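You operate a simulated robot arm through the tools that you are given. There is no shell and no other tool. Be economical: measure what you need, move in short steps, check, and stop when the job is done.

The job below is to be done with a simulated robot arm. You get a single attempt, and the scene is never put back.

JOB
Take the brown cup and put it on the grey cake. Take the blue cup and put it in the white bowl. Switch the cup warmer switch on. Take the yellow cup and put it on top of the cream box on the top of the press bench. Take the black tin from the top of the tea table and put it on the clear spot on the display table. Stack the green box priced "$45" from the top of the tea table on top of the green box priced "$38". Take the wax tin on the top of the tea table and put it away on the top of the big carton. Switch the lower wall switch off. Put two of the small pots from the top of the press bench on the cubby y4. Put one of the tags from the top of the press bench on the newspaper. Press the green key three times. The order is free. Set down upright: tin, tag.

The check looks at the end state, three seconds after you hand in, the way a careful person would. Anything else that was tipped, shoved, dropped, spilled or broken makes it a failure.

ROBOT AND FRAMES
A 6-joint arm with a two-finger parallel gripper on a trunk, on a base that drives. Base frame: it is fixed to the floor where the robot stands at the start and does not move with it; the origin is under the middle of the robot, x ahead of it, y to its left, z up; the surface under the hand at the start is at about z = 0.79. Lengths are in m, angles in degrees, forces in N, time in s.
With the tool pointing down near the work surface it reaches from about 0.22 to 0.66 m from the robot's upright axis, wherever it stands. Its first joint turns from -166.0 to 166.0 degrees. Places, roughly: blue cup (6x6x4 cm) [0.5, 0.1, 0.8]; box [1, 3.25, 1]; brown cup (6x6x4 cm) [0.5, -0.1, 0.8]; clear spot on the display table (20x23 cm) [-0.86, 2.98, 0.76]; cubby Y4 [-1.4, -1.5, 0.6]; cup warmer switch [-0.5, 0.5, 0.8]; green box [-0.25, 1, 0.75]; green key [0.9, 2.8, 0.9]; grey cake (6x6x2 cm) [0.6, 0.6, 0.8]; lower wall switch [-2.1, 1, 1.1]; newspaper [0.75, 2.25, 0.75]; small pot [0.75, 2, 0.75]; tag [1, 2.5, 0.75]; tin [-0.5, 0.75, 0.75]; top of the big carton [-1.9, -1, 0.7]; wax tin [-0.75, 1, 0.75]; white bowl (11x11x5 cm) [-0.6, 4.6, 0.9]; yellow cup (6x6x5 cm) [-0.5, 0.6, 0.8]. Payload 1.57 kg.
The TCP is the grasp point between the finger pads, 0.03 m short of the fingertips. In the tool frame z runs along the fingers and y along their closing line. Largest opening 0.11 m; finger width 0.024, thickness 0.012; the body of the gripper, 0.048 by 0.112 m, starts 0.078 m behind the TCP.
Orientation is told as [roll, pitch, yaw] about the base's x, y, z axes, in that order, counted from this pose: with the fingers straight down and closing along the base's y, the tool's x points along the base's -x, its y along +y and its z along -z.

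CONTROLS
- The arm moves only by the tool send_rows. Its argument "commands" is a list of rows, each an object (a shift or turn left out is 0, a gripper value left out holds the last) with "linear": the shift along the tool's x, y, z in m, a list of three; "turn": the turn, a rotation vector about the tool's x, y, z in degrees, a list of three; "fingers": the gripper command, from -1 (fully open) to 1 (shut), values between in proportion. In form: [{"linear": [x, y, z], "turn": [wx, wy, wz], "fingers": fingers}, ...]. A call has 1 to 8 rows; each row shifts and turns the commanded pose from where the row before left it, along the tool's axes as they then stand. Rows are played at 5 a second. More than 0.05 m and 8.6 degrees between two rows, or a gripper value outside its range, and nothing of the call is played. A pose out of reach is approached as far as the arm can. The call stops where the force on the tool passes 40 N (or 10 N more than at its start, if that is more) or the arm is blocked; 0.2 s more then pass. The fingers move at their own pace (about 0.108 m/s each) and stop on an object; they squeeze with about 23 N. The grip force told is the motor's: it shows also when the fingers shut on nothing. Time passes only in rows, and 0.2 s behind the last, so rows that do not move let the fingers close. It gives the time, the measured TCP pose, the force on the tool (base axes), the opening and the grip force at its end, in the units of the frame above (readings bear some noise), with the torque about the TCP (base axes, N m) and any sound that the robot's microphone picked up.
- Cameras (640 x 400 px; columns grow to the right, rows downward): "scene" is now at [-0.0069, 0.2068, 1.6675]; the picture's right is [0.98, -0.19, 0.00], its down [-0.17, -0.92, -0.36] and it looks along [0.07, 0.36, -0.93] (base axes); focal length 232 px, centre (320, 200). "wrist" rides on the gripper at [0.07, 0.016, -0.141] in the tool frame; the picture's right is [-0.23, 0.97, 0.00], its down [-0.86, -0.20, -0.48] and it looks along [-0.47, -0.11, 0.88] (tool axes); focal length 222 px, centre (320, 200). There is no depth. A picture from a camera that has moved, and an enlarged one, comes with that camera's place and axes in the base frame and with its lens. The place of the scene camera against the robot may be out by one fixed shift of up to 0.025 m in any direction.
- camera(camera): a new picture of that camera. No time passes.
- lift_body(by): slides the trunk up (or, below 0, down) by that many m; the arm and the scene camera ride with it, the base frame stays. It gives what a move gives, with no picture.
- drive_base(legs): drives the robot by 1 to 6 legs, each [ahead, left, turn to the left] in m, m and degrees, along the robot's own axes; the way and the turn of a leg run together, so that a leg with both is an arc; at most 1.5 m and 180 degrees a leg. The arm and the cameras ride along, it lands a little off, and it stops where it bumps. It gives what a move gives.
- turn_head(pan, tilt): turns the head with the scene camera to pan (to the left, within 120 degrees either way) and tilt (down, from -29 to 69), counted from straight ahead of the robot. It gives what a move gives.
- inspect(camera, box): a new picture of the part [left, top, right, bottom] of that camera's present view, enlarged. No time passes.
- job_done(): hands the job in; it is judged then, once.

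Go step by step. Nothing tells you exact positions but the pictures and the camera data: compare them with the known pose of the tool, close in by small moves and look again before you grip or let go. The budget is 535 turns and 306 pictures, counting those below and the enlarged ones. Unless the task says otherwise, let go and move clear before handing in, and close with one line.

The tools are called after "Emit:" by a JSON object that holds its "op" and its "data". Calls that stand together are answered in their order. send_rows: Moves the arm, as the interface text tells. Its arguments: {"type":"object","properties":{"commands":{"type":"array","items":{"type":"object","properties":{"linear":{"type":"array","items":{"type":"number"}},"turn":{"type":"array","items":{"type":"number"}},"fingers":{"type":"number"}}}}},"required":["commands"]} The other tools are called the same way: lift_body (by) slides the trunk up or down; drive_base (legs) drives the base; turn_head (pan, tilt) turns the head that bears the scene camera; camera (camera) takes a picture; inspect (camera, box) takes an enlarged picture of a part of a camera's view; job_done () hands the job in.

At the start:

```text
time: 0.0
tool_pos: [-0.0706, 0.4643, 1.0584]
tcp_rot: [0.0, 0.0, 0.0]
contact_force: [0.2, 0.3, -0.4]
moment: [0.02, 0.02, 0.01]
grip_width: 0.1098
gripper_force: 0.0
trunk travel left (down, up): [-0.275, 0.315]
robot x, y, heading: [-0.0022, 0.0006, -0.2]
head pan, tilt: [79.3, 68.8]
```

scene: 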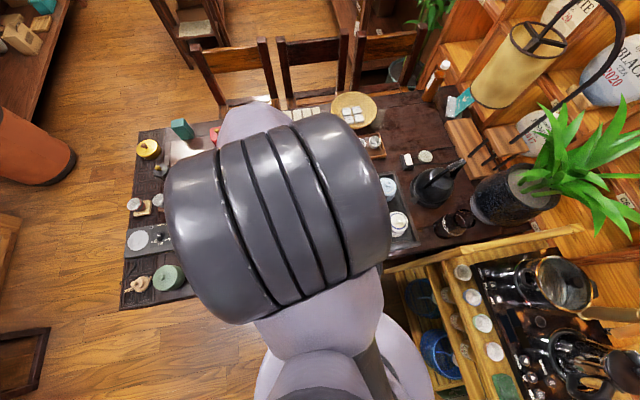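
wrist: 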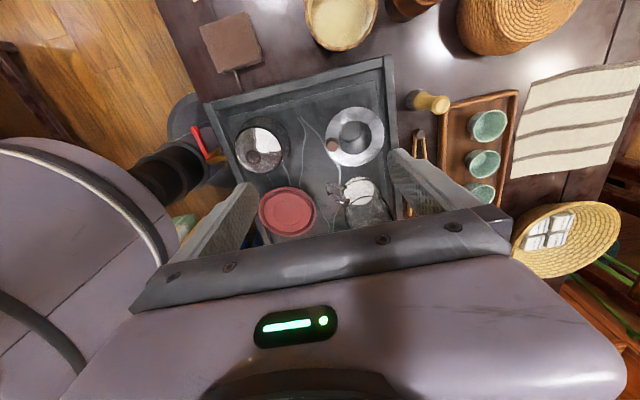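

The arm blocks part of the view of the tea table on the left. I'll look around with the head first.

Emit:
{"op": "turn_head", "data": {"pan": 0, "tilt": 45}}

Emit:
{"op": "camera", "data": {"camera": "scene"}}

Emit:
{"op": "turn_head", "data": {"pan": 110, "tilt": 40}}

Emit:
{"op": "camera", "data": {"camera": "scene"}}

Emit:
{"op": "turn_head", "data": {"pan": 60, "tilt": 30}}

Emit:
{"op": "camera", "data": {"camera": "scene"}}

Emit:
{"op": "turn_head", "data": {"pan": -90, "tilt": 35}}

Emit:
{"op": "camera", "data": {"camera": "scene"}}

```text
time: 1.5
tool_pos: [-0.0703, 0.4653, 1.0569]
tcp_rot: [0.0, 0.0, 0.0]
contact_force: [0.1, 0.3, 0.6]
moment: [-0.03, -0.02, 0.02]
grip_width: 0.11
gripper_force: 0.0
trunk travel left (down, up): [-0.275, 0.315]
robot x, y, heading: [-0.0013, 0.003, -0.0]
head pan, tilt: [0.0, 45.0]
```

```text
303 pictures are left
camera scene: at [0.064, 0.1519, 1.6963], right [0.0, -1.0, 0.0], down [-0.71, 0.0, -0.71], along [0.71, 0.0, -0.71], focal length 232 px, centre (320, 200)
```

scene: 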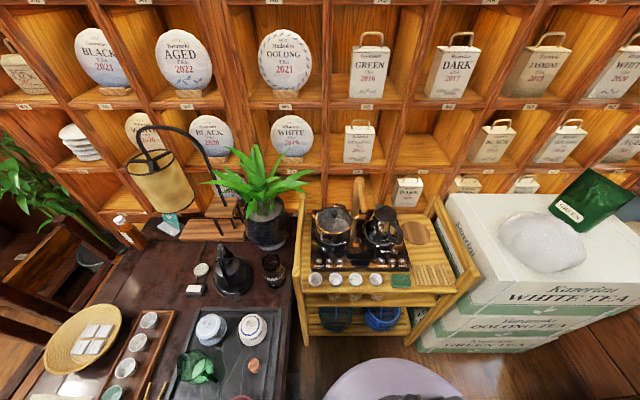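

```text
time: 3.4
tool_pos: [-0.0704, 0.4643, 1.057]
tcp_rot: [-0.1, -0.1, 0.0]
contact_force: [0.4, 0.1, -0.5]
moment: [0.01, 0.01, 0.0]
grip_width: 0.1099
gripper_force: 0.1
trunk travel left (down, up): [-0.275, 0.315]
robot x, y, heading: [0.0011, 0.0005, -0.1]
head pan, tilt: [110.0, 40.0]
```

```text
302 pictures are left
camera scene: at [-0.0463, 0.2318, 1.7036], right [0.94, 0.34, 0.0], down [0.22, -0.6, -0.77], along [-0.26, 0.72, -0.64], focal length 232 px, centre (320, 200)
```

scene: 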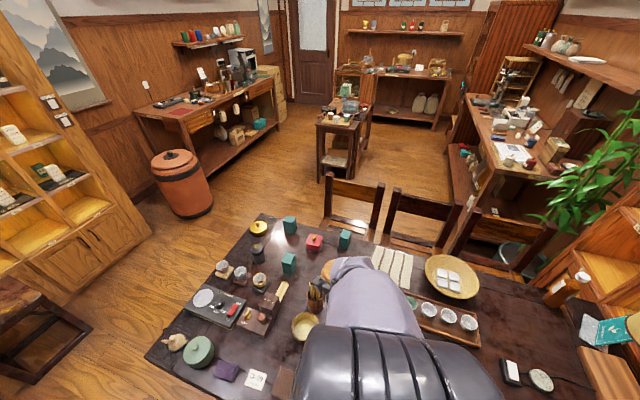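

```text
time: 4.6
tool_pos: [-0.07, 0.4646, 1.0574]
tcp_rot: [0.0, 0.1, 0.0]
contact_force: [-0.7, 0.2, 0.6]
moment: [0.0, 0.0, 0.01]
grip_width: 0.1099
gripper_force: 0.1
trunk travel left (down, up): [-0.275, 0.315]
robot x, y, heading: [-0.0012, -0.0002, -0.2]
head pan, tilt: [60.0, 30.0]
```

```text
301 pictures are left
camera scene: at [0.0279, 0.2302, 1.7189], right [0.87, -0.5, 0.0], down [-0.25, -0.43, -0.87], along [0.43, 0.75, -0.5], focal length 232 px, centre (320, 200)
```

scene: 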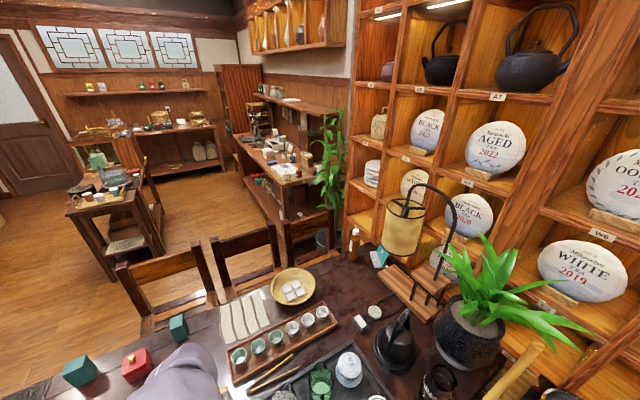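

```text
time: 6.9
tool_pos: [-0.0694, 0.4659, 1.0576]
tcp_rot: [-0.1, 0.0, 0.0]
contact_force: [0.3, -0.5, -0.1]
moment: [0.03, 0.02, -0.03]
grip_width: 0.11
gripper_force: 0.0
trunk travel left (down, up): [-0.275, 0.315]
robot x, y, heading: [0.0007, -0.002, 0.1]
head pan, tilt: [-90.0, 35.0]
```

```text
300 pictures are left
camera scene: at [-0.0173, 0.0638, 1.7111], right [-1.0, 0.0, 0.0], down [0.0, 0.57, -0.82], along [0.0, -0.82, -0.57], focal length 232 px, centre (320, 200)
```

scene: 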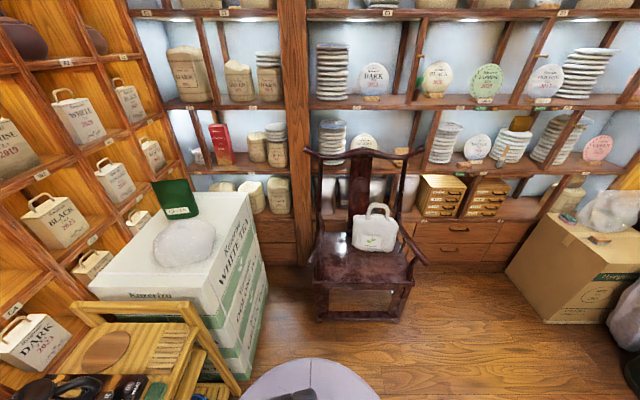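

I have the overall layout: tea table to the left, stove cart ahead, display shelves and benches further off. Next I'll zoom in on the near items.

Emit:
{"op": "turn_head", "data": {"pan": 0, "tilt": 60}}

Emit:
{"op": "inspect", "data": {"camera": "scene", "box": [260, 80, 480, 260]}}

Emit:
{"op": "inspect", "data": {"camera": "scene", "box": [60, 80, 300, 300]}}

Emit:
{"op": "turn_head", "data": {"pan": 115, "tilt": 60}}

Emit:
{"op": "inspect", "data": {"camera": "scene", "box": [120, 0, 420, 240]}}

Emit:
{"op": "inspect", "data": {"camera": "scene", "box": [120, 150, 420, 390]}}

```text
time: 8.6
tool_pos: [-0.0701, 0.4653, 1.0581]
tcp_rot: [0.0, 0.0, 0.0]
contact_force: [-0.2, 0.3, -0.5]
moment: [0.02, 0.03, 0.01]
grip_width: 0.1097
gripper_force: 0.0
trunk travel left (down, up): [-0.275, 0.315]
robot x, y, heading: [-0.0054, 0.0016, 0.1]
head pan, tilt: [0.0, 60.0]
```

```text
2.22 times, centred on (370, 170) of scene
camera zoom: at [0.0494, 0.1519, 1.6768], right [0.0, -1.0, 0.0], down [-0.87, 0.0, -0.5], along [0.5, 0.0, -0.87], focal length 515 px, centre (209, 267)
```

zoom: 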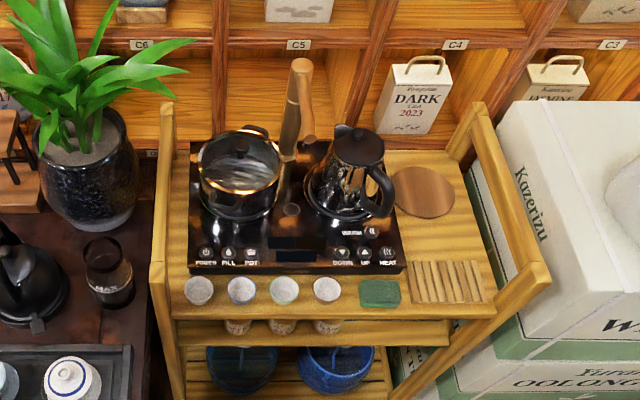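

```text
1.82 times, centred on (180, 190) of scene
camera zoom: at [0.0494, 0.1519, 1.6768], right [0.0, -1.0, 0.0], down [-0.87, 0.0, -0.5], along [0.5, 0.0, -0.87], focal length 421 px, centre (574, 218)
```

zoom: 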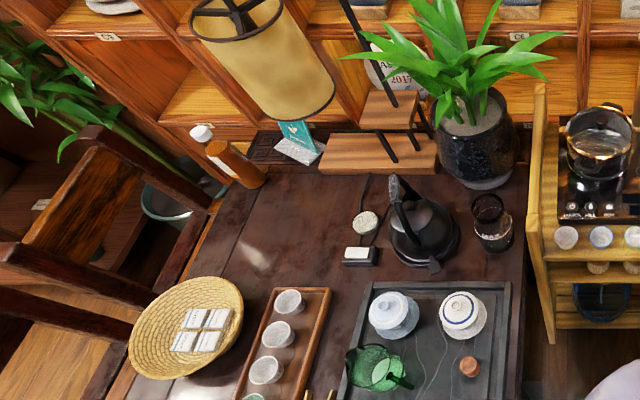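

```text
time: 10.5
tool_pos: [-0.0703, 0.4639, 1.0582]
tcp_rot: [-0.1, 0.0, 0.0]
contact_force: [-0.4, 0.6, -0.8]
moment: [-0.03, 0.02, 0.0]
grip_width: 0.1102
gripper_force: 0.0
trunk travel left (down, up): [-0.275, 0.315]
robot x, y, heading: [0.0003, 0.0045, 0.1]
head pan, tilt: [115.0, 60.0]
```

```text
1.67 times, centred on (270, 120) of scene
camera zoom: at [-0.0454, 0.2123, 1.6768], right [0.91, 0.42, 0.0], down [0.37, -0.79, -0.5], along [-0.21, 0.45, -0.87], focal length 386 px, centre (403, 333)
```

zoom: 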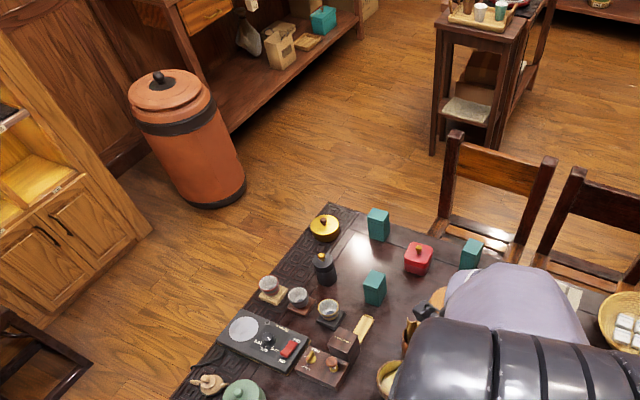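

```text
1.67 times, centred on (270, 270) of scene
camera zoom: at [-0.0454, 0.2123, 1.6768], right [0.91, 0.42, 0.0], down [0.37, -0.79, -0.5], along [-0.21, 0.45, -0.87], focal length 386 px, centre (403, 83)
```

zoom: 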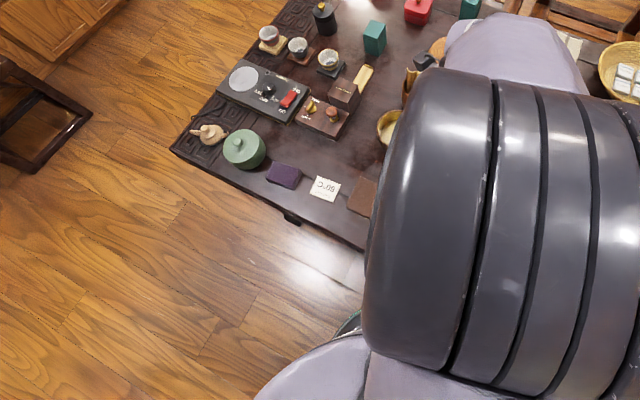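

Brown cup seems to be the one at about (0.49,-0.07) and blue about (0.49,0.09). The grey cake looks to be the disc at about (0.555,0.66). I'll swing the arm over to the cart to look closely.

Emit:
{"op": "send_rows", "data": {"commands": [{"linear": [0, 0, -0.05]}, {"linear": [0, 0, -0.05]}, {"linear": [-0.045, -0.019, 0]}, {"linear": [-0.045, -0.019, 0]}, {"linear": [-0.045, -0.019, 0]}, {"linear": [-0.045, -0.019, 0]}, {"linear": [-0.045, -0.019, 0]}, {"linear": [-0.045, -0.019, 0]}]}}

Emit:
{"op": "send_rows", "data": {"commands": [{"linear": [-0.03, -0.03, 0]}, {"linear": [-0.03, -0.03, 0]}, {"linear": [-0.03, -0.03, 0]}, {"linear": [-0.03, -0.03, 0]}, {"linear": [-0.02, -0.05, 0]}, {"linear": [0, -0.05, 0]}, {"linear": [0, -0.05, 0]}, {"linear": [0, -0.03, 0]}]}}

Emit:
{"op": "camera", "data": {"camera": "wrist"}}

Emit:
{"op": "camera", "data": {"camera": "scene"}}

```text
time: 11.5
tool_pos: [0.0053, 0.4056, 1.087]
tcp_rot: [-9.3, -0.5, 0.2]
contact_force: [-0.5, 0.7, -0.1]
moment: [0.0, -0.04, -0.02]
grip_width: 0.1102
gripper_force: 0.0
trunk travel left (down, up): [-0.275, 0.315]
robot x, y, heading: [-0.0024, 0.0015, -0.2]
head pan, tilt: [115.0, 60.0]
stopped in row 4: the arm was blocked; the commanded pose is now the measured one
```

```text
refused: row 5 steps farther than a row can; nothing moved
```

```text
295 pictures are left
camera wrist: at [-0.0677, 0.4446, 1.2245], right [0.23, 0.96, -0.15], down [0.85, -0.12, 0.51], along [0.47, -0.25, -0.84], focal length 222 px, centre (320, 200)
```

wrist: 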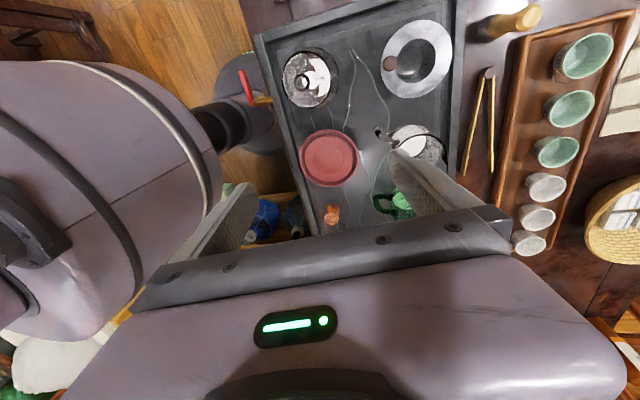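

```text
294 pictures are left
camera scene: at [-0.0459, 0.2127, 1.6768], right [0.91, 0.42, 0.0], down [0.37, -0.79, -0.5], along [-0.21, 0.45, -0.87], focal length 232 px, centre (320, 200)
```

scene: 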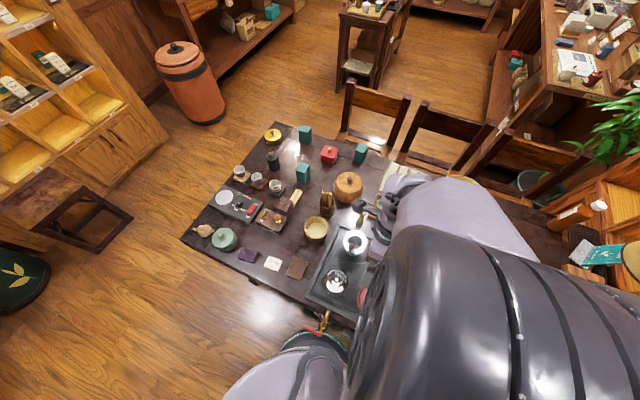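

The arm was blocked when high and close in. I'll lift the trunk instead, level the tool and move around at larger radius.

Emit:
{"op": "lift_body", "data": {"by": 0.15}}

Emit:
{"op": "send_rows", "data": {"commands": [{"linear": [0, 0.0, 0.04], "turn": [-4.6, 0, 0]}, {"linear": [0, 0.0, 0.04], "turn": [-4.7, 0, 0]}, {"linear": [0, 0.0, 0.04]}, {"linear": [0, 0.0, 0.03]}]}}

```text
time: 13.2
tool_pos: [0.0061, 0.4049, 1.2377]
tcp_rot: [-9.2, -0.6, 0.1]
contact_force: [0.0, 0.3, 0.5]
moment: [0.02, -0.02, -0.02]
grip_width: 0.1099
gripper_force: 0.0
trunk travel left (down, up): [-0.425, 0.165]
robot x, y, heading: [0.0044, -0.0007, -0.2]
head pan, tilt: [115.0, 60.0]
```

```text
time: 14.2
tool_pos: [0.0067, 0.3948, 1.089]
tcp_rot: [0.2, -0.4, 0.2]
contact_force: [-0.8, -0.5, 0.4]
moment: [0.0, 0.0, -0.01]
grip_width: 0.1101
gripper_force: 0.0
trunk travel left (down, up): [-0.425, 0.165]
robot x, y, heading: [0.0014, 0.0033, 0.0]
head pan, tilt: [115.0, 60.0]
```

Emit:
{"op": "send_rows", "data": {"commands": [{"linear": [-0.044, -0.021, 0]}, {"linear": [-0.044, -0.021, 0]}, {"linear": [-0.044, -0.021, 0]}, {"linear": [-0.044, -0.021, 0]}, {"linear": [-0.044, -0.021, 0]}, {"linear": [-0.044, -0.021, 0]}]}}

Emit:
{"op": "send_rows", "data": {"commands": [{"linear": [-0.0167, -0.045, 0]}, {"linear": [-0.0167, -0.045, 0]}, {"linear": [-0.0167, -0.045, 0]}, {"linear": [-0.0167, -0.045, 0]}, {"linear": [-0.0167, -0.045, 0]}, {"linear": [-0.0167, -0.045, 0]}]}}

Emit:
{"op": "camera", "data": {"camera": "wrist"}}

```text
time: 15.7
tool_pos: [0.2762, 0.2713, 1.0894]
tcp_rot: [0.2, -0.5, 0.1]
contact_force: [0.4, 0.2, -0.7]
moment: [-0.01, 0.0, 0.03]
grip_width: 0.1102
gripper_force: 0.1
trunk travel left (down, up): [-0.425, 0.165]
robot x, y, heading: [0.0031, -0.0011, -0.0]
head pan, tilt: [115.0, 60.0]
```

```text
time: 17.1
tool_pos: [0.3715, -0.0022, 1.0959]
tcp_rot: [0.3, -0.5, 0.3]
contact_force: [-0.2, 0.0, -0.1]
moment: [0.01, -0.01, 0.0]
grip_width: 0.1099
gripper_force: 0.0
trunk travel left (down, up): [-0.425, 0.165]
robot x, y, heading: [0.0014, -0.0005, -0.2]
head pan, tilt: [115.0, 60.0]
```

```text
293 pictures are left
camera wrist: at [0.2979, 0.0135, 1.2374], right [0.22, 0.97, 0.01], down [0.85, -0.2, 0.49], along [0.47, -0.1, -0.87], focal length 222 px, centre (320, 200)
```

wrist: 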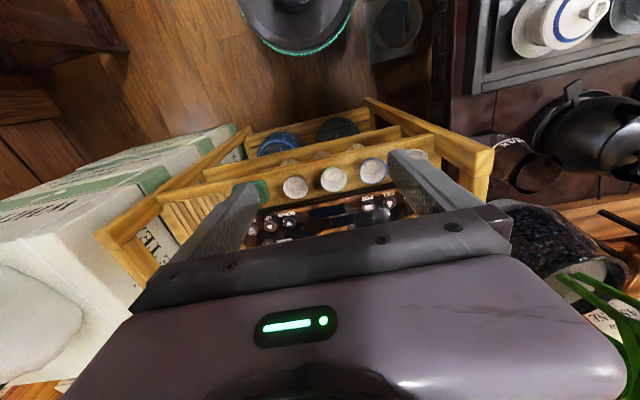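

Emit:
{"op": "inspect", "data": {"camera": "wrist", "box": [230, 130, 440, 260]}}

Emit:
{"op": "turn_head", "data": {"pan": 0, "tilt": 69}}

Emit:
{"op": "camera", "data": {"camera": "scene"}}

```text
3.05 times, centred on (335, 195) of wrist
camera zoom: at [0.2979, 0.0135, 1.2374], right [0.22, 0.97, 0.01], down [0.85, -0.2, 0.49], along [0.47, -0.1, -0.87], focal length 677 px, centre (274, 215)
```

zoom: 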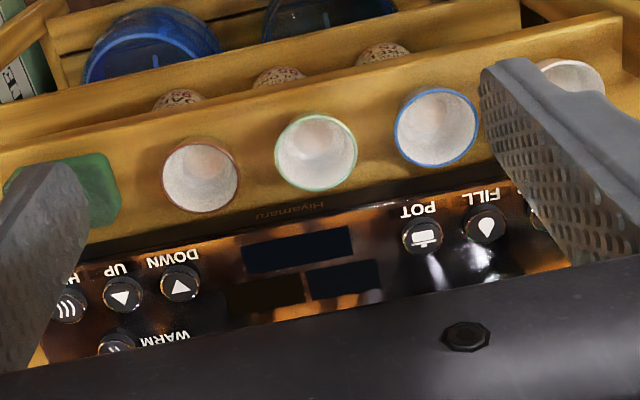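

```text
time: 19.0
tool_pos: [0.3697, 0.0004, 1.0952]
tcp_rot: [0.1, -0.5, 0.2]
contact_force: [0.0, -0.2, 0.1]
moment: [0.0, -0.01, 0.0]
grip_width: 0.1099
gripper_force: 0.1
trunk travel left (down, up): [-0.425, 0.165]
robot x, y, heading: [0.0008, -0.0005, -0.3]
head pan, tilt: [0.0, 68.8]
```

```text
291 pictures are left
camera scene: at [0.0387, 0.152, 1.8175], right [0.0, -1.0, 0.0], down [-0.93, 0.0, -0.36], along [0.36, 0.0, -0.93], focal length 232 px, centre (320, 200)
```

scene: 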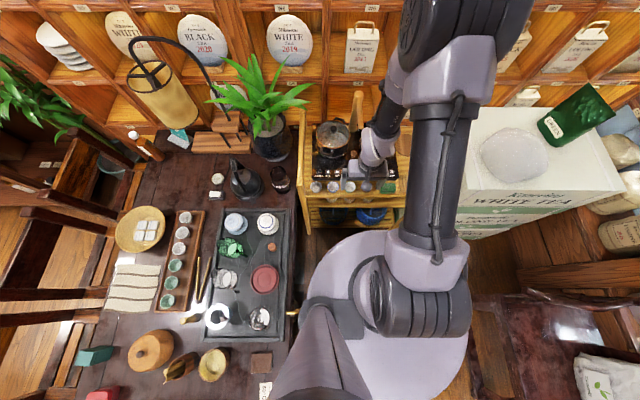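

The rims are coloured: brown at y≈-0.07 and blue at y≈0.09. I'll approach the brown cup with the gripper yawed about 34° so the fingers pass between its neighbours.

Emit:
{"op": "send_rows", "data": {"commands": [{"linear": [-0.02, -0.018, 0.02], "turn": [0, 0, -8.5], "fingers": -0.6}, {"linear": [-0.02, -0.018, 0.02], "turn": [0, 0, -8.5]}, {"linear": [-0.02, -0.018, 0.02], "turn": [0, 0, -8.5]}, {"linear": [-0.0, -0.0, 0.02], "turn": [0, 0, -8.5]}]}}

Emit:
{"op": "camera", "data": {"camera": "wrist"}}

```text
time: 20.0
tool_pos: [0.4406, -0.0443, 1.0119]
tcp_rot: [-0.2, -0.4, 34.4]
contact_force: [0.6, -1.2, -0.2]
moment: [0.04, -0.02, -0.04]
grip_width: 0.0881
gripper_force: 0.1
trunk travel left (down, up): [-0.425, 0.165]
robot x, y, heading: [0.0014, -0.005, 0.0]
head pan, tilt: [0.0, 68.8]
```

```text
290 pictures are left
camera wrist: at [0.3718, -0.07, 1.1538], right [-0.36, 0.93, 0.0], down [0.81, 0.32, 0.49], along [0.45, 0.18, -0.87], focal length 222 px, centre (320, 200)
```

wrist: 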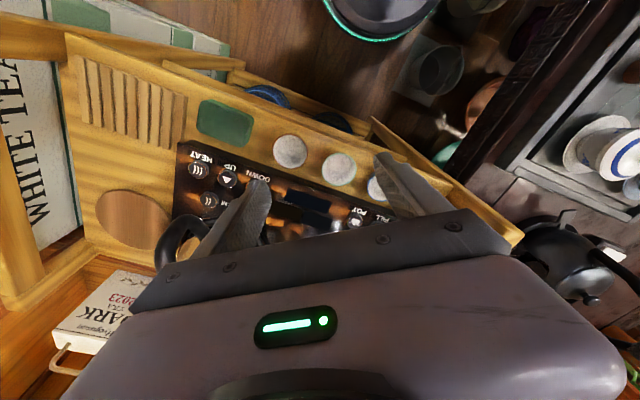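

Emit:
{"op": "send_rows", "data": {"commands": [{"linear": [-0.0062, -0.023, 0.04]}, {"linear": [-0.0063, -0.0231, 0.04]}]}}

Emit:
{"op": "inspect", "data": {"camera": "wrist", "box": [200, 80, 460, 250]}}

```text
time: 20.6
tool_pos: [0.4777, -0.0762, 0.9327]
tcp_rot: [-0.2, -0.5, 34.1]
contact_force: [-0.1, -0.2, 0.4]
moment: [0.01, -0.02, 0.05]
grip_width: 0.0881
gripper_force: 0.1
trunk travel left (down, up): [-0.425, 0.165]
robot x, y, heading: [-0.0006, 0.0036, -0.1]
head pan, tilt: [0.0, 68.8]
```

```text
2.35 times, centred on (330, 165) of wrist
camera zoom: at [0.4072, -0.1019, 1.0742], right [-0.36, 0.93, 0.0], down [0.81, 0.32, 0.49], along [0.45, 0.17, -0.87], focal length 523 px, centre (296, 282)
```

zoom: 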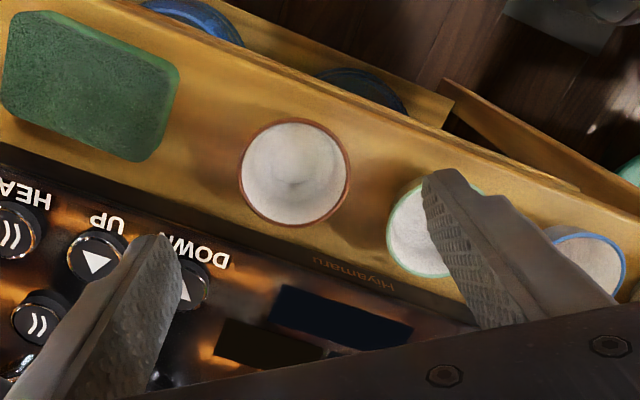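

Emit:
{"op": "send_rows", "data": {"commands": [{"linear": [-0.0039, -0.0019, 0.03], "fingers": -0.42}, {"linear": [0, 0, 0.03]}]}}

Emit:
{"op": "inspect", "data": {"camera": "wrist", "box": [200, 80, 460, 250]}}

```text
time: 21.2
tool_pos: [0.4802, -0.0718, 0.8727]
tcp_rot: [-0.2, -0.5, 34.3]
contact_force: [-1.0, 0.0, 0.4]
moment: [0.0, 0.03, -0.01]
grip_width: 0.078
gripper_force: 0.0
trunk travel left (down, up): [-0.425, 0.165]
robot x, y, heading: [0.004, 0.0009, -0.0]
head pan, tilt: [0.0, 68.8]
```

```text
2.35 times, centred on (330, 165) of wrist
camera zoom: at [0.4102, -0.0976, 1.0136], right [-0.36, 0.93, 0.0], down [0.81, 0.32, 0.49], along [0.45, 0.17, -0.87], focal length 523 px, centre (296, 282)
```

zoom: 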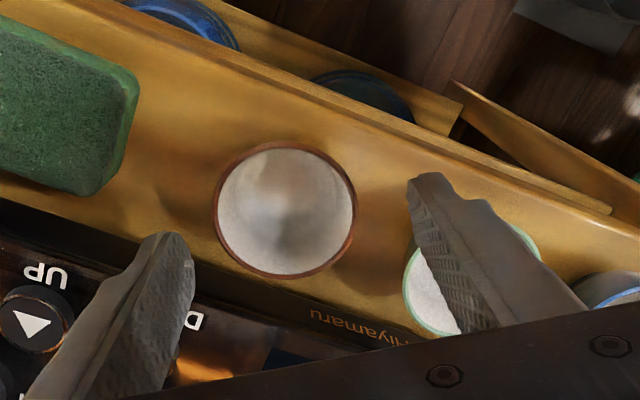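

Emit:
{"op": "send_rows", "data": {"commands": [{"linear": [0, 0, 0.03]}, {"linear": [0, 0, 0.02]}, {"linear": [0, 0, 0.008]}]}}

Emit:
{"op": "inspect", "data": {"camera": "wrist", "box": [200, 80, 460, 250]}}

```text
time: 21.7
tool_pos: [0.4812, -0.0747, 0.8339]
tcp_rot: [-0.3, -0.6, 33.8]
contact_force: [-11.4, -5.0, 19.9]
moment: [-0.74, -0.84, -0.65]
grip_width: 0.0768
gripper_force: 0.0
trunk travel left (down, up): [-0.425, 0.165]
robot x, y, heading: [0.0008, 0.0012, 0.1]
head pan, tilt: [0.0, 68.8]
stopped in row 2: the force on the tool passed its limit at 73 N (the readings are from after the stop); the commanded pose is now the measured one
```

```text
2.35 times, centred on (330, 165) of wrist
camera zoom: at [0.4113, -0.0994, 0.9758], right [-0.35, 0.94, 0.0], down [0.82, 0.31, 0.49], along [0.46, 0.17, -0.87], focal length 523 px, centre (296, 282)
```

zoom: 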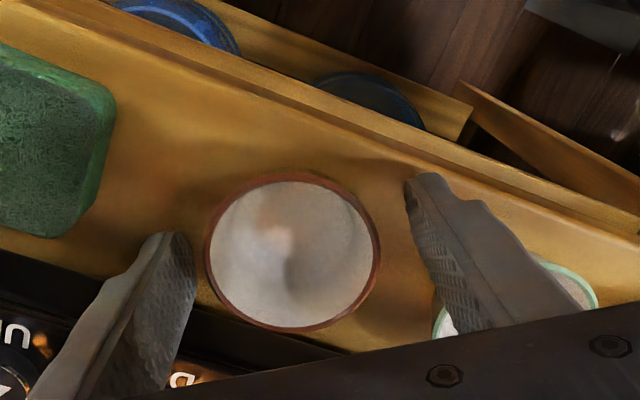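

The rear finger touched the stove edge (top ≈0.804); the cup is unmoved. I'll back up, reduce the yaw to about 21° and narrow the opening.

Emit:
{"op": "send_rows", "data": {"commands": [{"linear": [0, 0, -0.02]}, {"turn": [0, 0, 6.5], "fingers": -0.3}, {"turn": [0, 0, 6.5]}, {}]}}

Emit:
{"op": "inspect", "data": {"camera": "wrist", "box": [200, 80, 460, 250]}}

```text
time: 22.7
tool_pos: [0.4836, -0.0717, 0.8543]
tcp_rot: [-0.1, -0.6, 20.9]
contact_force: [-0.5, 0.0, 1.0]
moment: [0.04, -0.01, -0.03]
grip_width: 0.0716
gripper_force: 0.0
trunk travel left (down, up): [-0.425, 0.165]
robot x, y, heading: [0.0005, 0.0016, 0.1]
head pan, tilt: [0.0, 68.8]
```

```text
2.35 times, centred on (330, 165) of wrist
camera zoom: at [0.4095, -0.083, 0.995], right [-0.14, 0.99, 0.0], down [0.86, 0.12, 0.49], along [0.48, 0.07, -0.87], focal length 523 px, centre (296, 282)
```

zoom: 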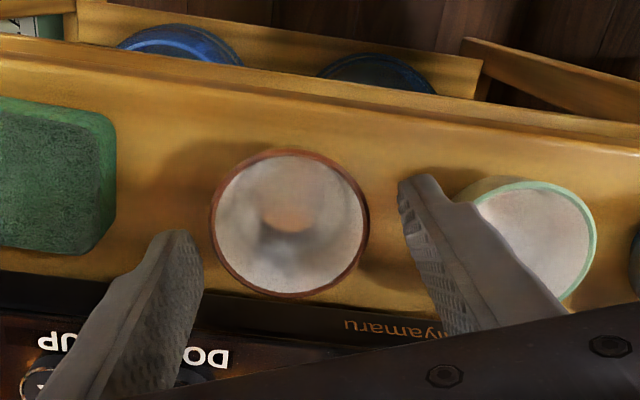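

Emit:
{"op": "send_rows", "data": {"commands": [{"linear": [0.0037, -0.0014, 0.015]}, {"linear": [0, 0, 0.015]}, {"linear": [0, 0, 0.01]}]}}

Emit:
{"op": "inspect", "data": {"camera": "wrist", "box": [200, 80, 460, 250]}}

```text
time: 23.3
tool_pos: [0.4799, -0.0758, 0.8309]
tcp_rot: [0.0, -0.5, 21.0]
contact_force: [-9.4, -1.9, 19.6]
moment: [0.54, 0.71, 0.49]
grip_width: 0.0721
gripper_force: 0.4
trunk travel left (down, up): [-0.425, 0.165]
robot x, y, heading: [0.0018, 0.0034, 0.0]
head pan, tilt: [0.0, 68.8]
stopped in row 2: the force on the tool passed its limit at 73 N (the readings are from after the stop); the commanded pose is now the measured one
```

```text
2.35 times, centred on (330, 165) of wrist
camera zoom: at [0.4056, -0.0857, 0.9714], right [-0.14, 0.99, 0.0], down [0.87, 0.12, 0.49], along [0.48, 0.07, -0.87], focal length 523 px, centre (296, 282)
```

zoom: 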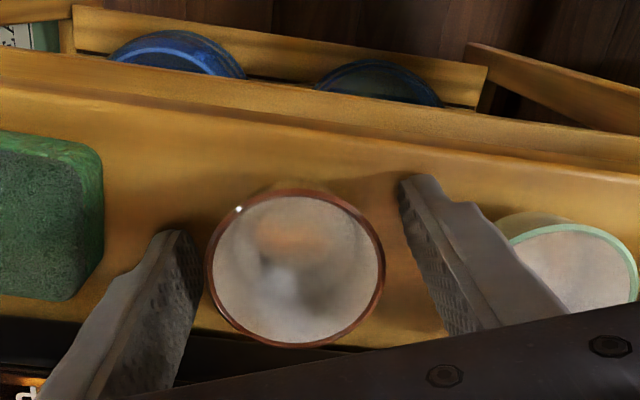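

Both contacts came at tip height ≈0.802, so that is the surface itself and the rim is at about 0.838. I'll raise slightly, centre and grip.

Emit:
{"op": "send_rows", "data": {"commands": [{"linear": [0, 0, -0.003]}, {"linear": [0.005, 0.001, -0.001]}, {"fingers": 1}, {}, {}, {}]}}

Emit:
{"op": "inspect", "data": {"camera": "wrist", "box": [200, 80, 460, 250]}}

```text
time: 24.7
tool_pos: [0.4745, -0.0763, 0.8335]
tcp_rot: [-0.1, -0.6, 20.9]
contact_force: [-0.3, 0.1, 3.6]
moment: [0.06, 0.0, 0.02]
grip_width: 0.0521
gripper_force: 23.7
trunk travel left (down, up): [-0.425, 0.165]
robot x, y, heading: [-0.0008, -0.0017, 0.0]
head pan, tilt: [0.0, 68.8]
```

```text
2.35 times, centred on (330, 165) of wrist
camera zoom: at [0.4007, -0.0862, 0.9745], right [-0.14, 0.99, 0.0], down [0.87, 0.12, 0.49], along [0.48, 0.07, -0.87], focal length 523 px, centre (296, 282)
```

zoom: 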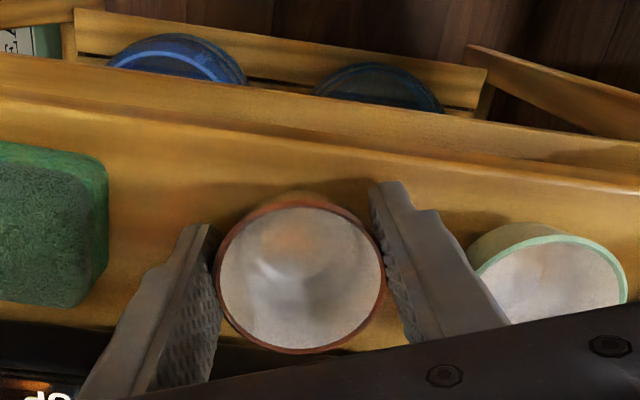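

Emit:
{"op": "send_rows", "data": {"commands": [{"linear": [0, 0, -0.03]}, {"linear": [0, 0, -0.04]}, {"linear": [0, 0, -0.04]}, {"linear": [0, 0, -0.04]}, {"linear": [0.04, 0, -0.03]}, {"linear": [0.04, 0, -0.03]}]}}

Emit:
{"op": "camera", "data": {"camera": "wrist"}}

```text
time: 26.1
tool_pos: [0.3979, -0.1008, 1.0442]
tcp_rot: [-0.1, -0.6, 20.9]
contact_force: [-0.3, -0.4, 1.2]
moment: [-0.03, -0.04, 0.03]
grip_width: 0.0
gripper_force: 21.4
trunk travel left (down, up): [-0.425, 0.165]
robot x, y, heading: [-0.0013, 0.0008, 0.0]
head pan, tilt: [0.0, 68.8]
```

```text
283 pictures are left
camera wrist: at [0.3238, -0.1118, 1.1845], right [-0.14, 0.99, 0.0], down [0.87, 0.12, 0.49], along [0.48, 0.07, -0.87], focal length 222 px, centre (320, 200)
```

wrist: 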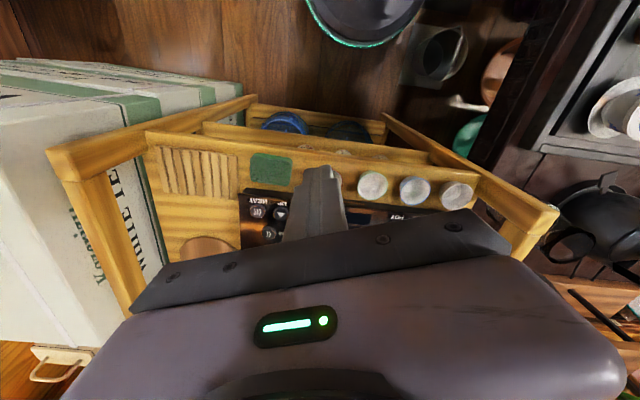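

The cup slipped out of the grip. I'll find where it is.

Emit:
{"op": "camera", "data": {"camera": "scene"}}

Emit:
{"op": "send_rows", "data": {"commands": [{"linear": [0.0, -0.05, 0], "fingers": -1}, {"linear": [0.0, -0.05, 0]}]}}

Emit:
{"op": "camera", "data": {"camera": "wrist"}}

```text
282 pictures are left
camera scene: at [0.0375, 0.1515, 1.8175], right [0.0, -1.0, 0.0], down [-0.93, 0.0, -0.36], along [0.36, 0.0, -0.93], focal length 232 px, centre (320, 200)
```

scene: 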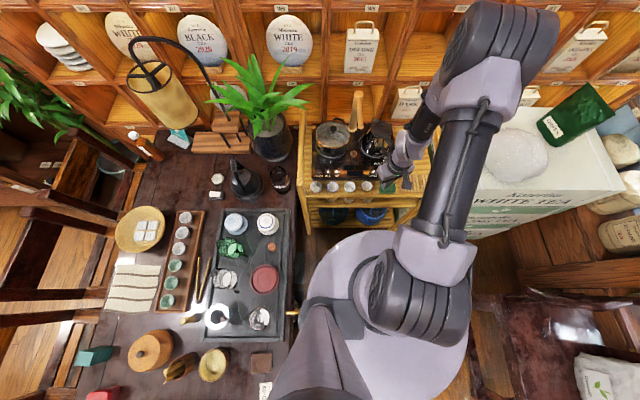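

```text
time: 26.7
tool_pos: [0.4342, -0.1953, 1.0402]
tcp_rot: [0.0, -0.5, 20.9]
contact_force: [1.0, -0.4, 0.4]
moment: [0.02, -0.01, -0.02]
grip_width: 0.1099
gripper_force: 0.1
trunk travel left (down, up): [-0.425, 0.165]
robot x, y, heading: [-0.0021, 0.0039, -0.1]
head pan, tilt: [0.0, 68.8]
```

```text
281 pictures are left
camera wrist: at [0.3612, -0.2055, 1.1814], right [-0.14, 0.99, 0.0], down [0.87, 0.12, 0.49], along [0.48, 0.07, -0.87], focal length 222 px, centre (320, 200)
```

wrist: 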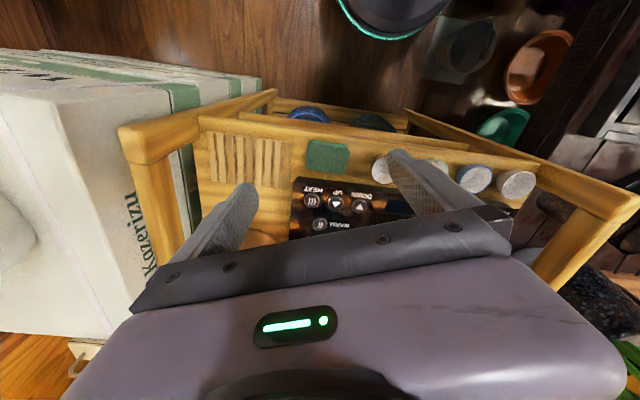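

The four cups all still stand in a row, so the brown one simply slid out. I'll re-approach with 34° yaw and a narrower opening so the fingers can go deeper.

Emit:
{"op": "send_rows", "data": {"commands": [{"linear": [-0.027, 0.033, 0.02], "fingers": -0.15}, {"linear": [-0.027, 0.033, 0.02]}, {"linear": [-0.026, 0.032, 0.02]}, {"linear": [0, 0, 0.03], "turn": [0, 0, -6.5]}, {"linear": [0, 0, 0.03], "turn": [0, 0, -6.5]}, {"linear": [0, 0, 0.02]}]}}

Emit:
{"op": "inspect", "data": {"camera": "wrist", "box": [200, 80, 460, 250]}}

```text
time: 28.1
tool_pos: [0.4764, -0.0777, 0.9059]
tcp_rot: [-0.2, -0.5, 34.0]
contact_force: [-0.4, -0.7, 0.3]
moment: [0.01, 0.01, -0.06]
grip_width: 0.0634
gripper_force: 0.2
trunk travel left (down, up): [-0.425, 0.165]
robot x, y, heading: [0.002, -0.0008, -0.0]
head pan, tilt: [0.0, 68.8]
```

```text
2.35 times, centred on (330, 165) of wrist
camera zoom: at [0.4072, -0.1032, 1.0457], right [-0.36, 0.93, 0.0], down [0.82, 0.31, 0.49], along [0.46, 0.17, -0.87], focal length 523 px, centre (296, 282)
```

zoom: 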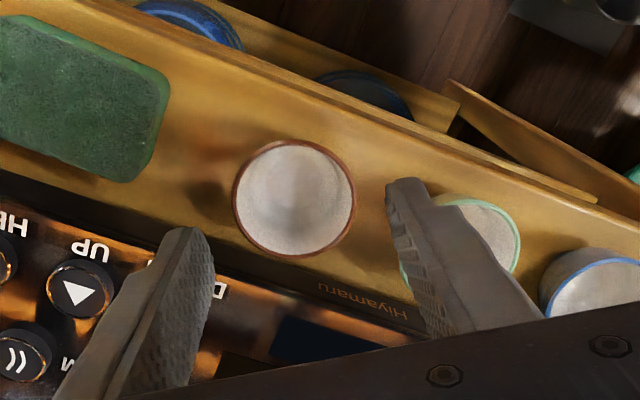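

Emit:
{"op": "send_rows", "data": {"commands": [{"linear": [0.0033, 0.0022, 0.03]}, {"linear": [0, 0, 0.03]}, {"linear": [0, 0, 0.008]}, {"linear": [0, 0, 0.004]}, {"linear": [0, 0, 0.004]}, {"linear": [0, 0, 0.004]}, {"linear": [0, 0, 0.004]}, {"linear": [0, 0, 0.004]}]}}

Emit:
{"op": "inspect", "data": {"camera": "wrist", "box": [200, 80, 460, 250]}}

```text
time: 29.4
tool_pos: [0.4721, -0.0782, 0.831]
tcp_rot: [-0.2, -0.7, 33.9]
contact_force: [-11.6, -3.0, 34.9]
moment: [0.69, 1.29, 0.46]
grip_width: 0.0663
gripper_force: 1.4
trunk travel left (down, up): [-0.425, 0.165]
robot x, y, heading: [0.0007, 0.0034, -0.1]
head pan, tilt: [0.0, 68.8]
stopped in row 6: the force on the tool passed its limit at 48 N (the readings are from after the stop); the commanded pose is now the measured one
```

```text
2.35 times, centred on (330, 165) of wrist
camera zoom: at [0.4026, -0.1039, 0.9712], right [-0.35, 0.94, 0.0], down [0.82, 0.31, 0.49], along [0.46, 0.17, -0.87], focal length 523 px, centre (296, 282)
```

zoom: 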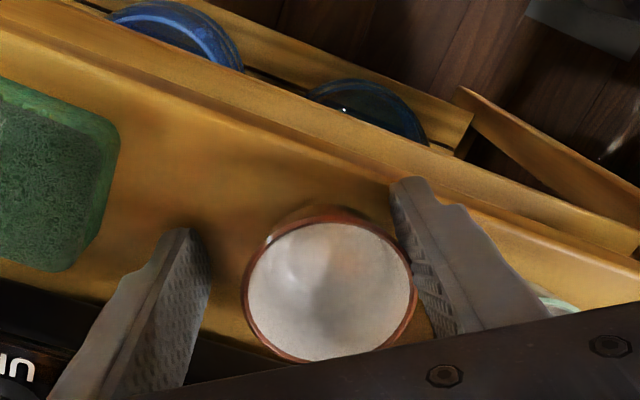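

Emit:
{"op": "send_rows", "data": {"commands": [{"linear": [0, 0, -0.003]}, {"linear": [0, 0.004, 0]}, {"fingers": 1}, {}, {}, {}]}}

Emit:
{"op": "send_rows", "data": {"commands": [{"linear": [0, 0, -0.003]}, {"linear": [0, 0, -0.003]}, {"linear": [0, 0, -0.004]}]}}

Emit:
{"op": "inspect", "data": {"camera": "wrist", "box": [200, 80, 460, 250]}}

```text
time: 30.8
tool_pos: [0.4725, -0.0735, 0.8317]
tcp_rot: [-0.3, -0.7, 33.9]
contact_force: [-0.1, 0.0, 0.1]
moment: [-0.02, 0.02, 0.0]
grip_width: 0.0514
gripper_force: 23.0
trunk travel left (down, up): [-0.425, 0.165]
robot x, y, heading: [0.0001, 0.0019, 0.1]
head pan, tilt: [0.0, 68.8]
```

```text
time: 31.6
tool_pos: [0.4726, -0.0737, 0.8412]
tcp_rot: [-0.3, -0.6, 33.9]
contact_force: [0.1, -0.2, -1.0]
moment: [0.0, 0.02, 0.01]
grip_width: 0.0513
gripper_force: 23.2
trunk travel left (down, up): [-0.425, 0.165]
robot x, y, heading: [-0.0022, 0.001, -0.2]
head pan, tilt: [0.0, 68.8]
```

```text
2.35 times, centred on (330, 165) of wrist
camera zoom: at [0.4023, -0.0999, 0.9819], right [-0.35, 0.94, 0.0], down [0.82, 0.31, 0.49], along [0.46, 0.17, -0.87], focal length 523 px, centre (296, 282)
```

zoom: 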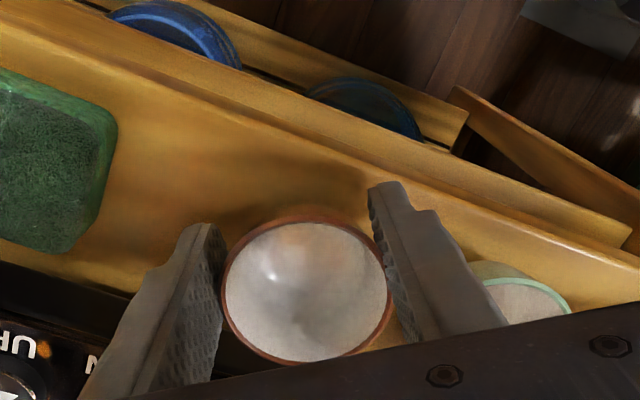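

It's holding this time. I'll lift gently.

Emit:
{"op": "send_rows", "data": {"commands": [{"linear": [0, 0, -0.01]}, {"linear": [0, 0, -0.015]}, {"linear": [0, 0, -0.02]}, {"linear": [0, 0, -0.02]}, {"linear": [0, 0, -0.025]}, {"linear": [0, 0, -0.025]}]}}

Emit:
{"op": "camera", "data": {"camera": "wrist"}}

```text
time: 33.0
tool_pos: [0.473, -0.0726, 0.9575]
tcp_rot: [-0.3, -0.6, 33.8]
contact_force: [1.1, 0.5, -0.3]
moment: [-0.01, -0.05, 0.0]
grip_width: 0.0512
gripper_force: 23.0
trunk travel left (down, up): [-0.425, 0.165]
robot x, y, heading: [0.004, -0.0028, -0.1]
head pan, tilt: [0.0, 68.8]
```

```text
277 pictures are left
camera wrist: at [0.4032, -0.0985, 1.0981], right [-0.35, 0.94, 0.0], down [0.82, 0.31, 0.49], along [0.46, 0.17, -0.87], focal length 222 px, centre (320, 200)
```

wrist: 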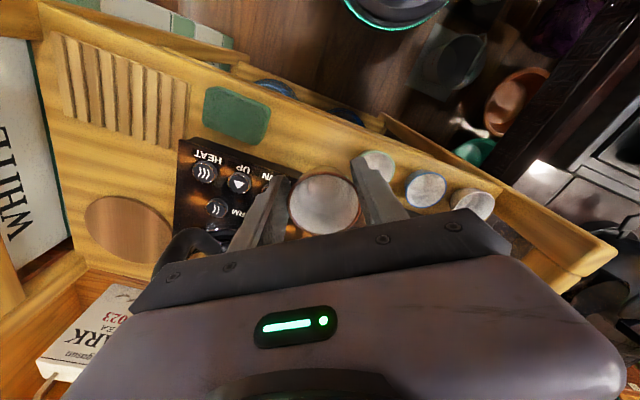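

Cup held. I'll raise and swing the arm to the left before driving closer to the cake.

Emit:
{"op": "send_rows", "data": {"commands": [{"linear": [0.0187, 0.0126, -0.0325]}, {"linear": [0.0187, 0.0126, -0.0325]}, {"linear": [0.0187, 0.0126, -0.0325]}, {"linear": [0.0187, 0.0126, -0.0325]}, {"turn": [0, 0, 8.5]}, {"turn": [0, 0, 8.5]}, {"turn": [0, 0, 8.5]}, {"turn": [0, 0, 8.4]}]}}

Emit:
{"op": "send_rows", "data": {"commands": [{"linear": [0.0167, 0.045, 0]}, {"linear": [0.0167, 0.045, 0]}, {"linear": [0.0167, 0.045, 0]}, {"linear": [0.0167, 0.045, 0]}, {"linear": [0.0167, 0.045, 0]}, {"linear": [0.0167, 0.045, 0]}, {"linear": [0.0167, 0.045, 0]}, {"linear": [0.04, 0.021, 0]}]}}

Emit:
{"op": "send_rows", "data": {"commands": [{"linear": [0.044, 0.021, 0]}, {"linear": [0.044, 0.021, 0]}, {"linear": [0.044, 0.021, 0]}, {"linear": [0.044, 0.021, 0]}]}}

Emit:
{"op": "camera", "data": {"camera": "scene"}}

```text
time: 34.8
tool_pos: [0.3797, -0.0752, 1.085]
tcp_rot: [0.1, -0.7, -0.1]
contact_force: [0.6, -0.9, -1.0]
moment: [0.0, 0.02, -0.01]
grip_width: 0.0511
gripper_force: 23.0
trunk travel left (down, up): [-0.425, 0.165]
robot x, y, heading: [-0.0019, 0.0014, -0.3]
head pan, tilt: [0.0, 68.8]
```

```text
time: 36.6
tool_pos: [0.2533, 0.2167, 1.0849]
tcp_rot: [-0.2, -0.7, 0.0]
contact_force: [-0.7, 0.1, -0.5]
moment: [-0.03, -0.03, -0.01]
grip_width: 0.0511
gripper_force: 23.2
out of reach, approached as far as the arm can: row 6, 7, 8
trunk travel left (down, up): [-0.425, 0.165]
robot x, y, heading: [0.0035, -0.0018, 0.1]
head pan, tilt: [0.0, 68.8]
```

```text
time: 37.6
tool_pos: [0.0769, 0.2972, 1.0814]
tcp_rot: [0.1, -0.7, 0.2]
contact_force: [0.4, 0.0, -0.1]
moment: [-0.03, -0.01, 0.01]
grip_width: 0.0512
gripper_force: 23.6
trunk travel left (down, up): [-0.425, 0.165]
robot x, y, heading: [-0.0004, -0.0033, -0.2]
head pan, tilt: [0.0, 68.8]
```

```text
276 pictures are left
camera scene: at [0.037, 0.1519, 1.8175], right [0.0, -1.0, 0.0], down [-0.93, 0.0, -0.36], along [0.36, 0.0, -0.93], focal length 232 px, centre (320, 200)
```

scene: 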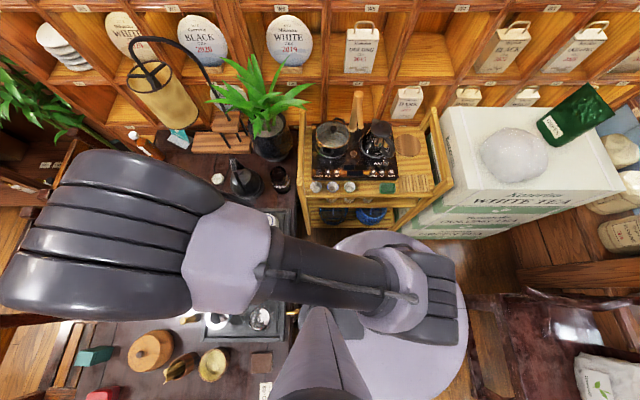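

Emit:
{"op": "drive_base", "data": {"legs": [[0.18, 0.04, 0]]}}

Emit:
{"op": "camera", "data": {"camera": "scene"}}

Emit:
{"op": "camera", "data": {"camera": "wrist"}}

```text
time: 39.2
tool_pos: [0.2611, 0.3371, 1.0824]
tcp_rot: [0.1, -0.5, -0.1]
contact_force: [0.1, 0.2, -0.5]
moment: [-0.01, 0.04, 0.01]
grip_width: 0.0512
gripper_force: 23.2
trunk travel left (down, up): [-0.425, 0.165]
robot x, y, heading: [0.1818, 0.0379, 0.2]
head pan, tilt: [0.0, 68.8]
```

```text
275 pictures are left
camera scene: at [0.2218, 0.1917, 1.8174], right [0.0, -1.0, 0.0], down [-0.93, 0.0, -0.36], along [0.36, 0.0, -0.93], focal length 232 px, centre (320, 200)
```

scene: 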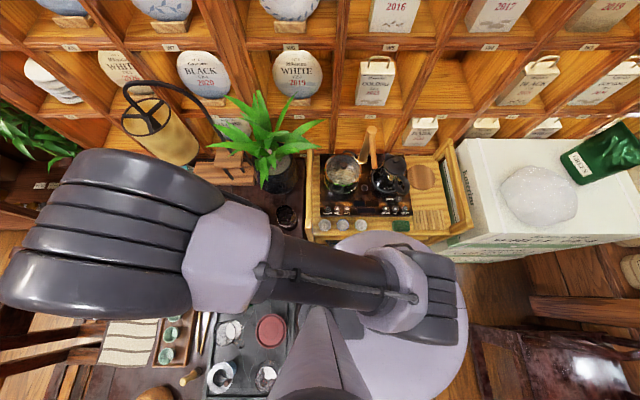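

```text
274 pictures are left
camera wrist: at [0.1885, 0.3529, 1.2239], right [0.23, 0.97, 0.0], down [0.85, -0.2, 0.49], along [0.48, -0.11, -0.87], focal length 222 px, centre (320, 200)
```

wrist: 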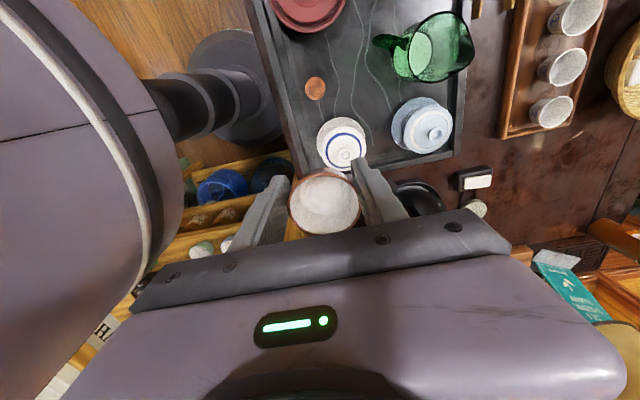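

Emit:
{"op": "send_rows", "data": {"commands": [{"linear": [-0.015, 0.043, 0.005]}, {"linear": [-0.015, 0.043, 0.005]}, {"linear": [-0.015, 0.043, 0.01]}, {"linear": [-0.015, 0.043, 0.01]}, {"linear": [-0.015, 0.043, 0.01]}, {"linear": [-0.015, 0.043, 0.01]}]}}

Emit:
{"op": "camera", "data": {"camera": "wrist"}}

Emit:
{"op": "camera", "data": {"camera": "scene"}}

```text
time: 40.6
tool_pos: [0.3514, 0.5957, 1.0312]
tcp_rot: [0.0, -0.6, -0.1]
contact_force: [0.0, 0.5, -0.8]
moment: [0.0, 0.02, 0.0]
grip_width: 0.051
gripper_force: 22.8
trunk travel left (down, up): [-0.425, 0.165]
robot x, y, heading: [0.1824, 0.0385, -0.2]
head pan, tilt: [0.0, 68.8]
```

```text
273 pictures are left
camera wrist: at [0.2775, 0.6122, 1.1719], right [0.23, 0.97, 0.0], down [0.85, -0.2, 0.49], along [0.48, -0.11, -0.87], focal length 222 px, centre (320, 200)
```

wrist: 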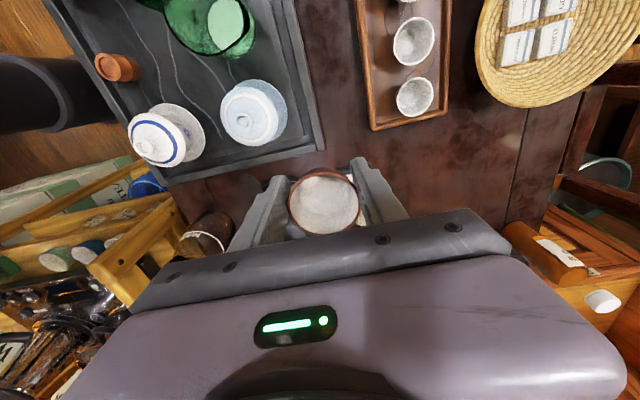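

```text
272 pictures are left
camera scene: at [0.2212, 0.1931, 1.8173], right [0.0, -1.0, 0.0], down [-0.93, 0.0, -0.36], along [0.36, 0.0, -0.93], focal length 232 px, centre (320, 200)
```

scene: 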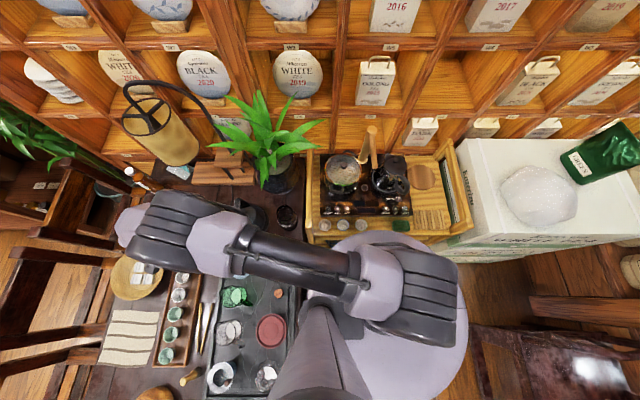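

The gripper hides the cake from the wrist camera at this yaw. I'll turn the tool by -90° so the camera looks past the far side.

Emit:
{"op": "send_rows", "data": {"commands": [{"turn": [0, 0, 8.5]}, {"turn": [0, 0, 8.5]}, {"turn": [0, 0, 8.5]}, {"turn": [0, 0, 8.5]}, {"turn": [0, 0, 8.5]}, {"turn": [0, 0, 8.5]}, {"turn": [0, 0, 8.5]}, {"turn": [0, 0, 8.5]}]}}

Emit:
{"op": "send_rows", "data": {"commands": [{"turn": [0, 0, 8.5]}, {"turn": [0, 0, 8.5]}, {"turn": [0, 0, 5]}]}}

Emit:
{"op": "camera", "data": {"camera": "wrist"}}

```text
time: 42.4
tool_pos: [0.3506, 0.595, 1.0354]
tcp_rot: [0.6, 0.0, -68.1]
contact_force: [0.3, -0.3, -0.9]
moment: [0.01, -0.01, 0.0]
grip_width: 0.0511
gripper_force: 23.0
trunk travel left (down, up): [-0.425, 0.165]
robot x, y, heading: [0.1796, 0.0391, 0.2]
head pan, tilt: [0.0, 68.8]
```

```text
time: 43.2
tool_pos: [0.3506, 0.5954, 1.0331]
tcp_rot: [0.7, 0.1, -90.2]
contact_force: [0.8, 0.1, -1.0]
moment: [0.03, 0.01, 0.02]
grip_width: 0.0513
gripper_force: 23.0
trunk travel left (down, up): [-0.425, 0.165]
robot x, y, heading: [0.1825, 0.0415, -0.0]
head pan, tilt: [0.0, 68.8]
```

```text
271 pictures are left
camera wrist: at [0.3642, 0.6646, 1.1759], right [0.97, -0.23, 0.01], down [-0.21, -0.86, 0.47], along [-0.1, -0.46, -0.88], focal length 222 px, centre (320, 200)
```

wrist: 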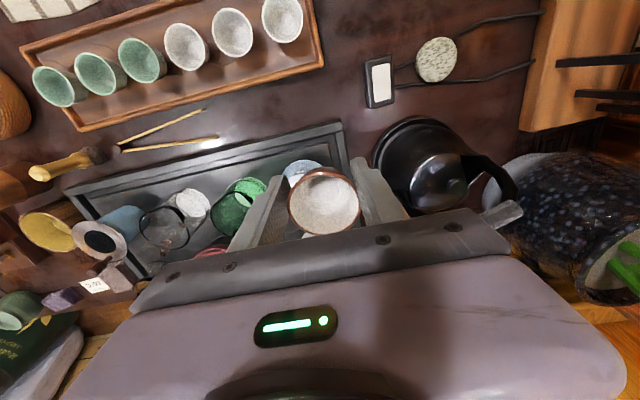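

Emit:
{"op": "inspect", "data": {"camera": "wrist", "box": [340, 0, 560, 140]}}

```text
2.86 times, centred on (450, 70) of wrist
camera zoom: at [0.3642, 0.6646, 1.1759], right [0.97, -0.23, 0.01], down [-0.21, -0.86, 0.47], along [-0.1, -0.46, -0.88], focal length 635 px, centre (-51, 571)
```

zoom: 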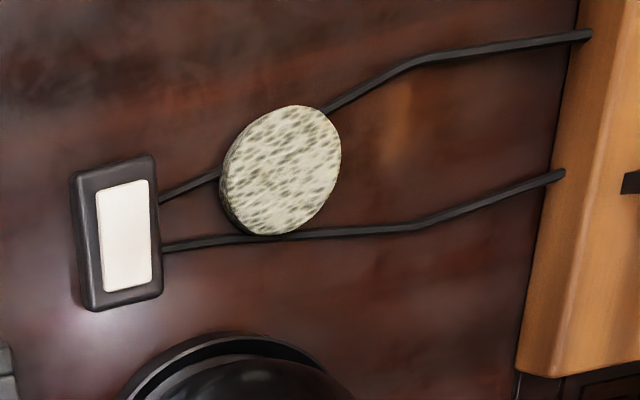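

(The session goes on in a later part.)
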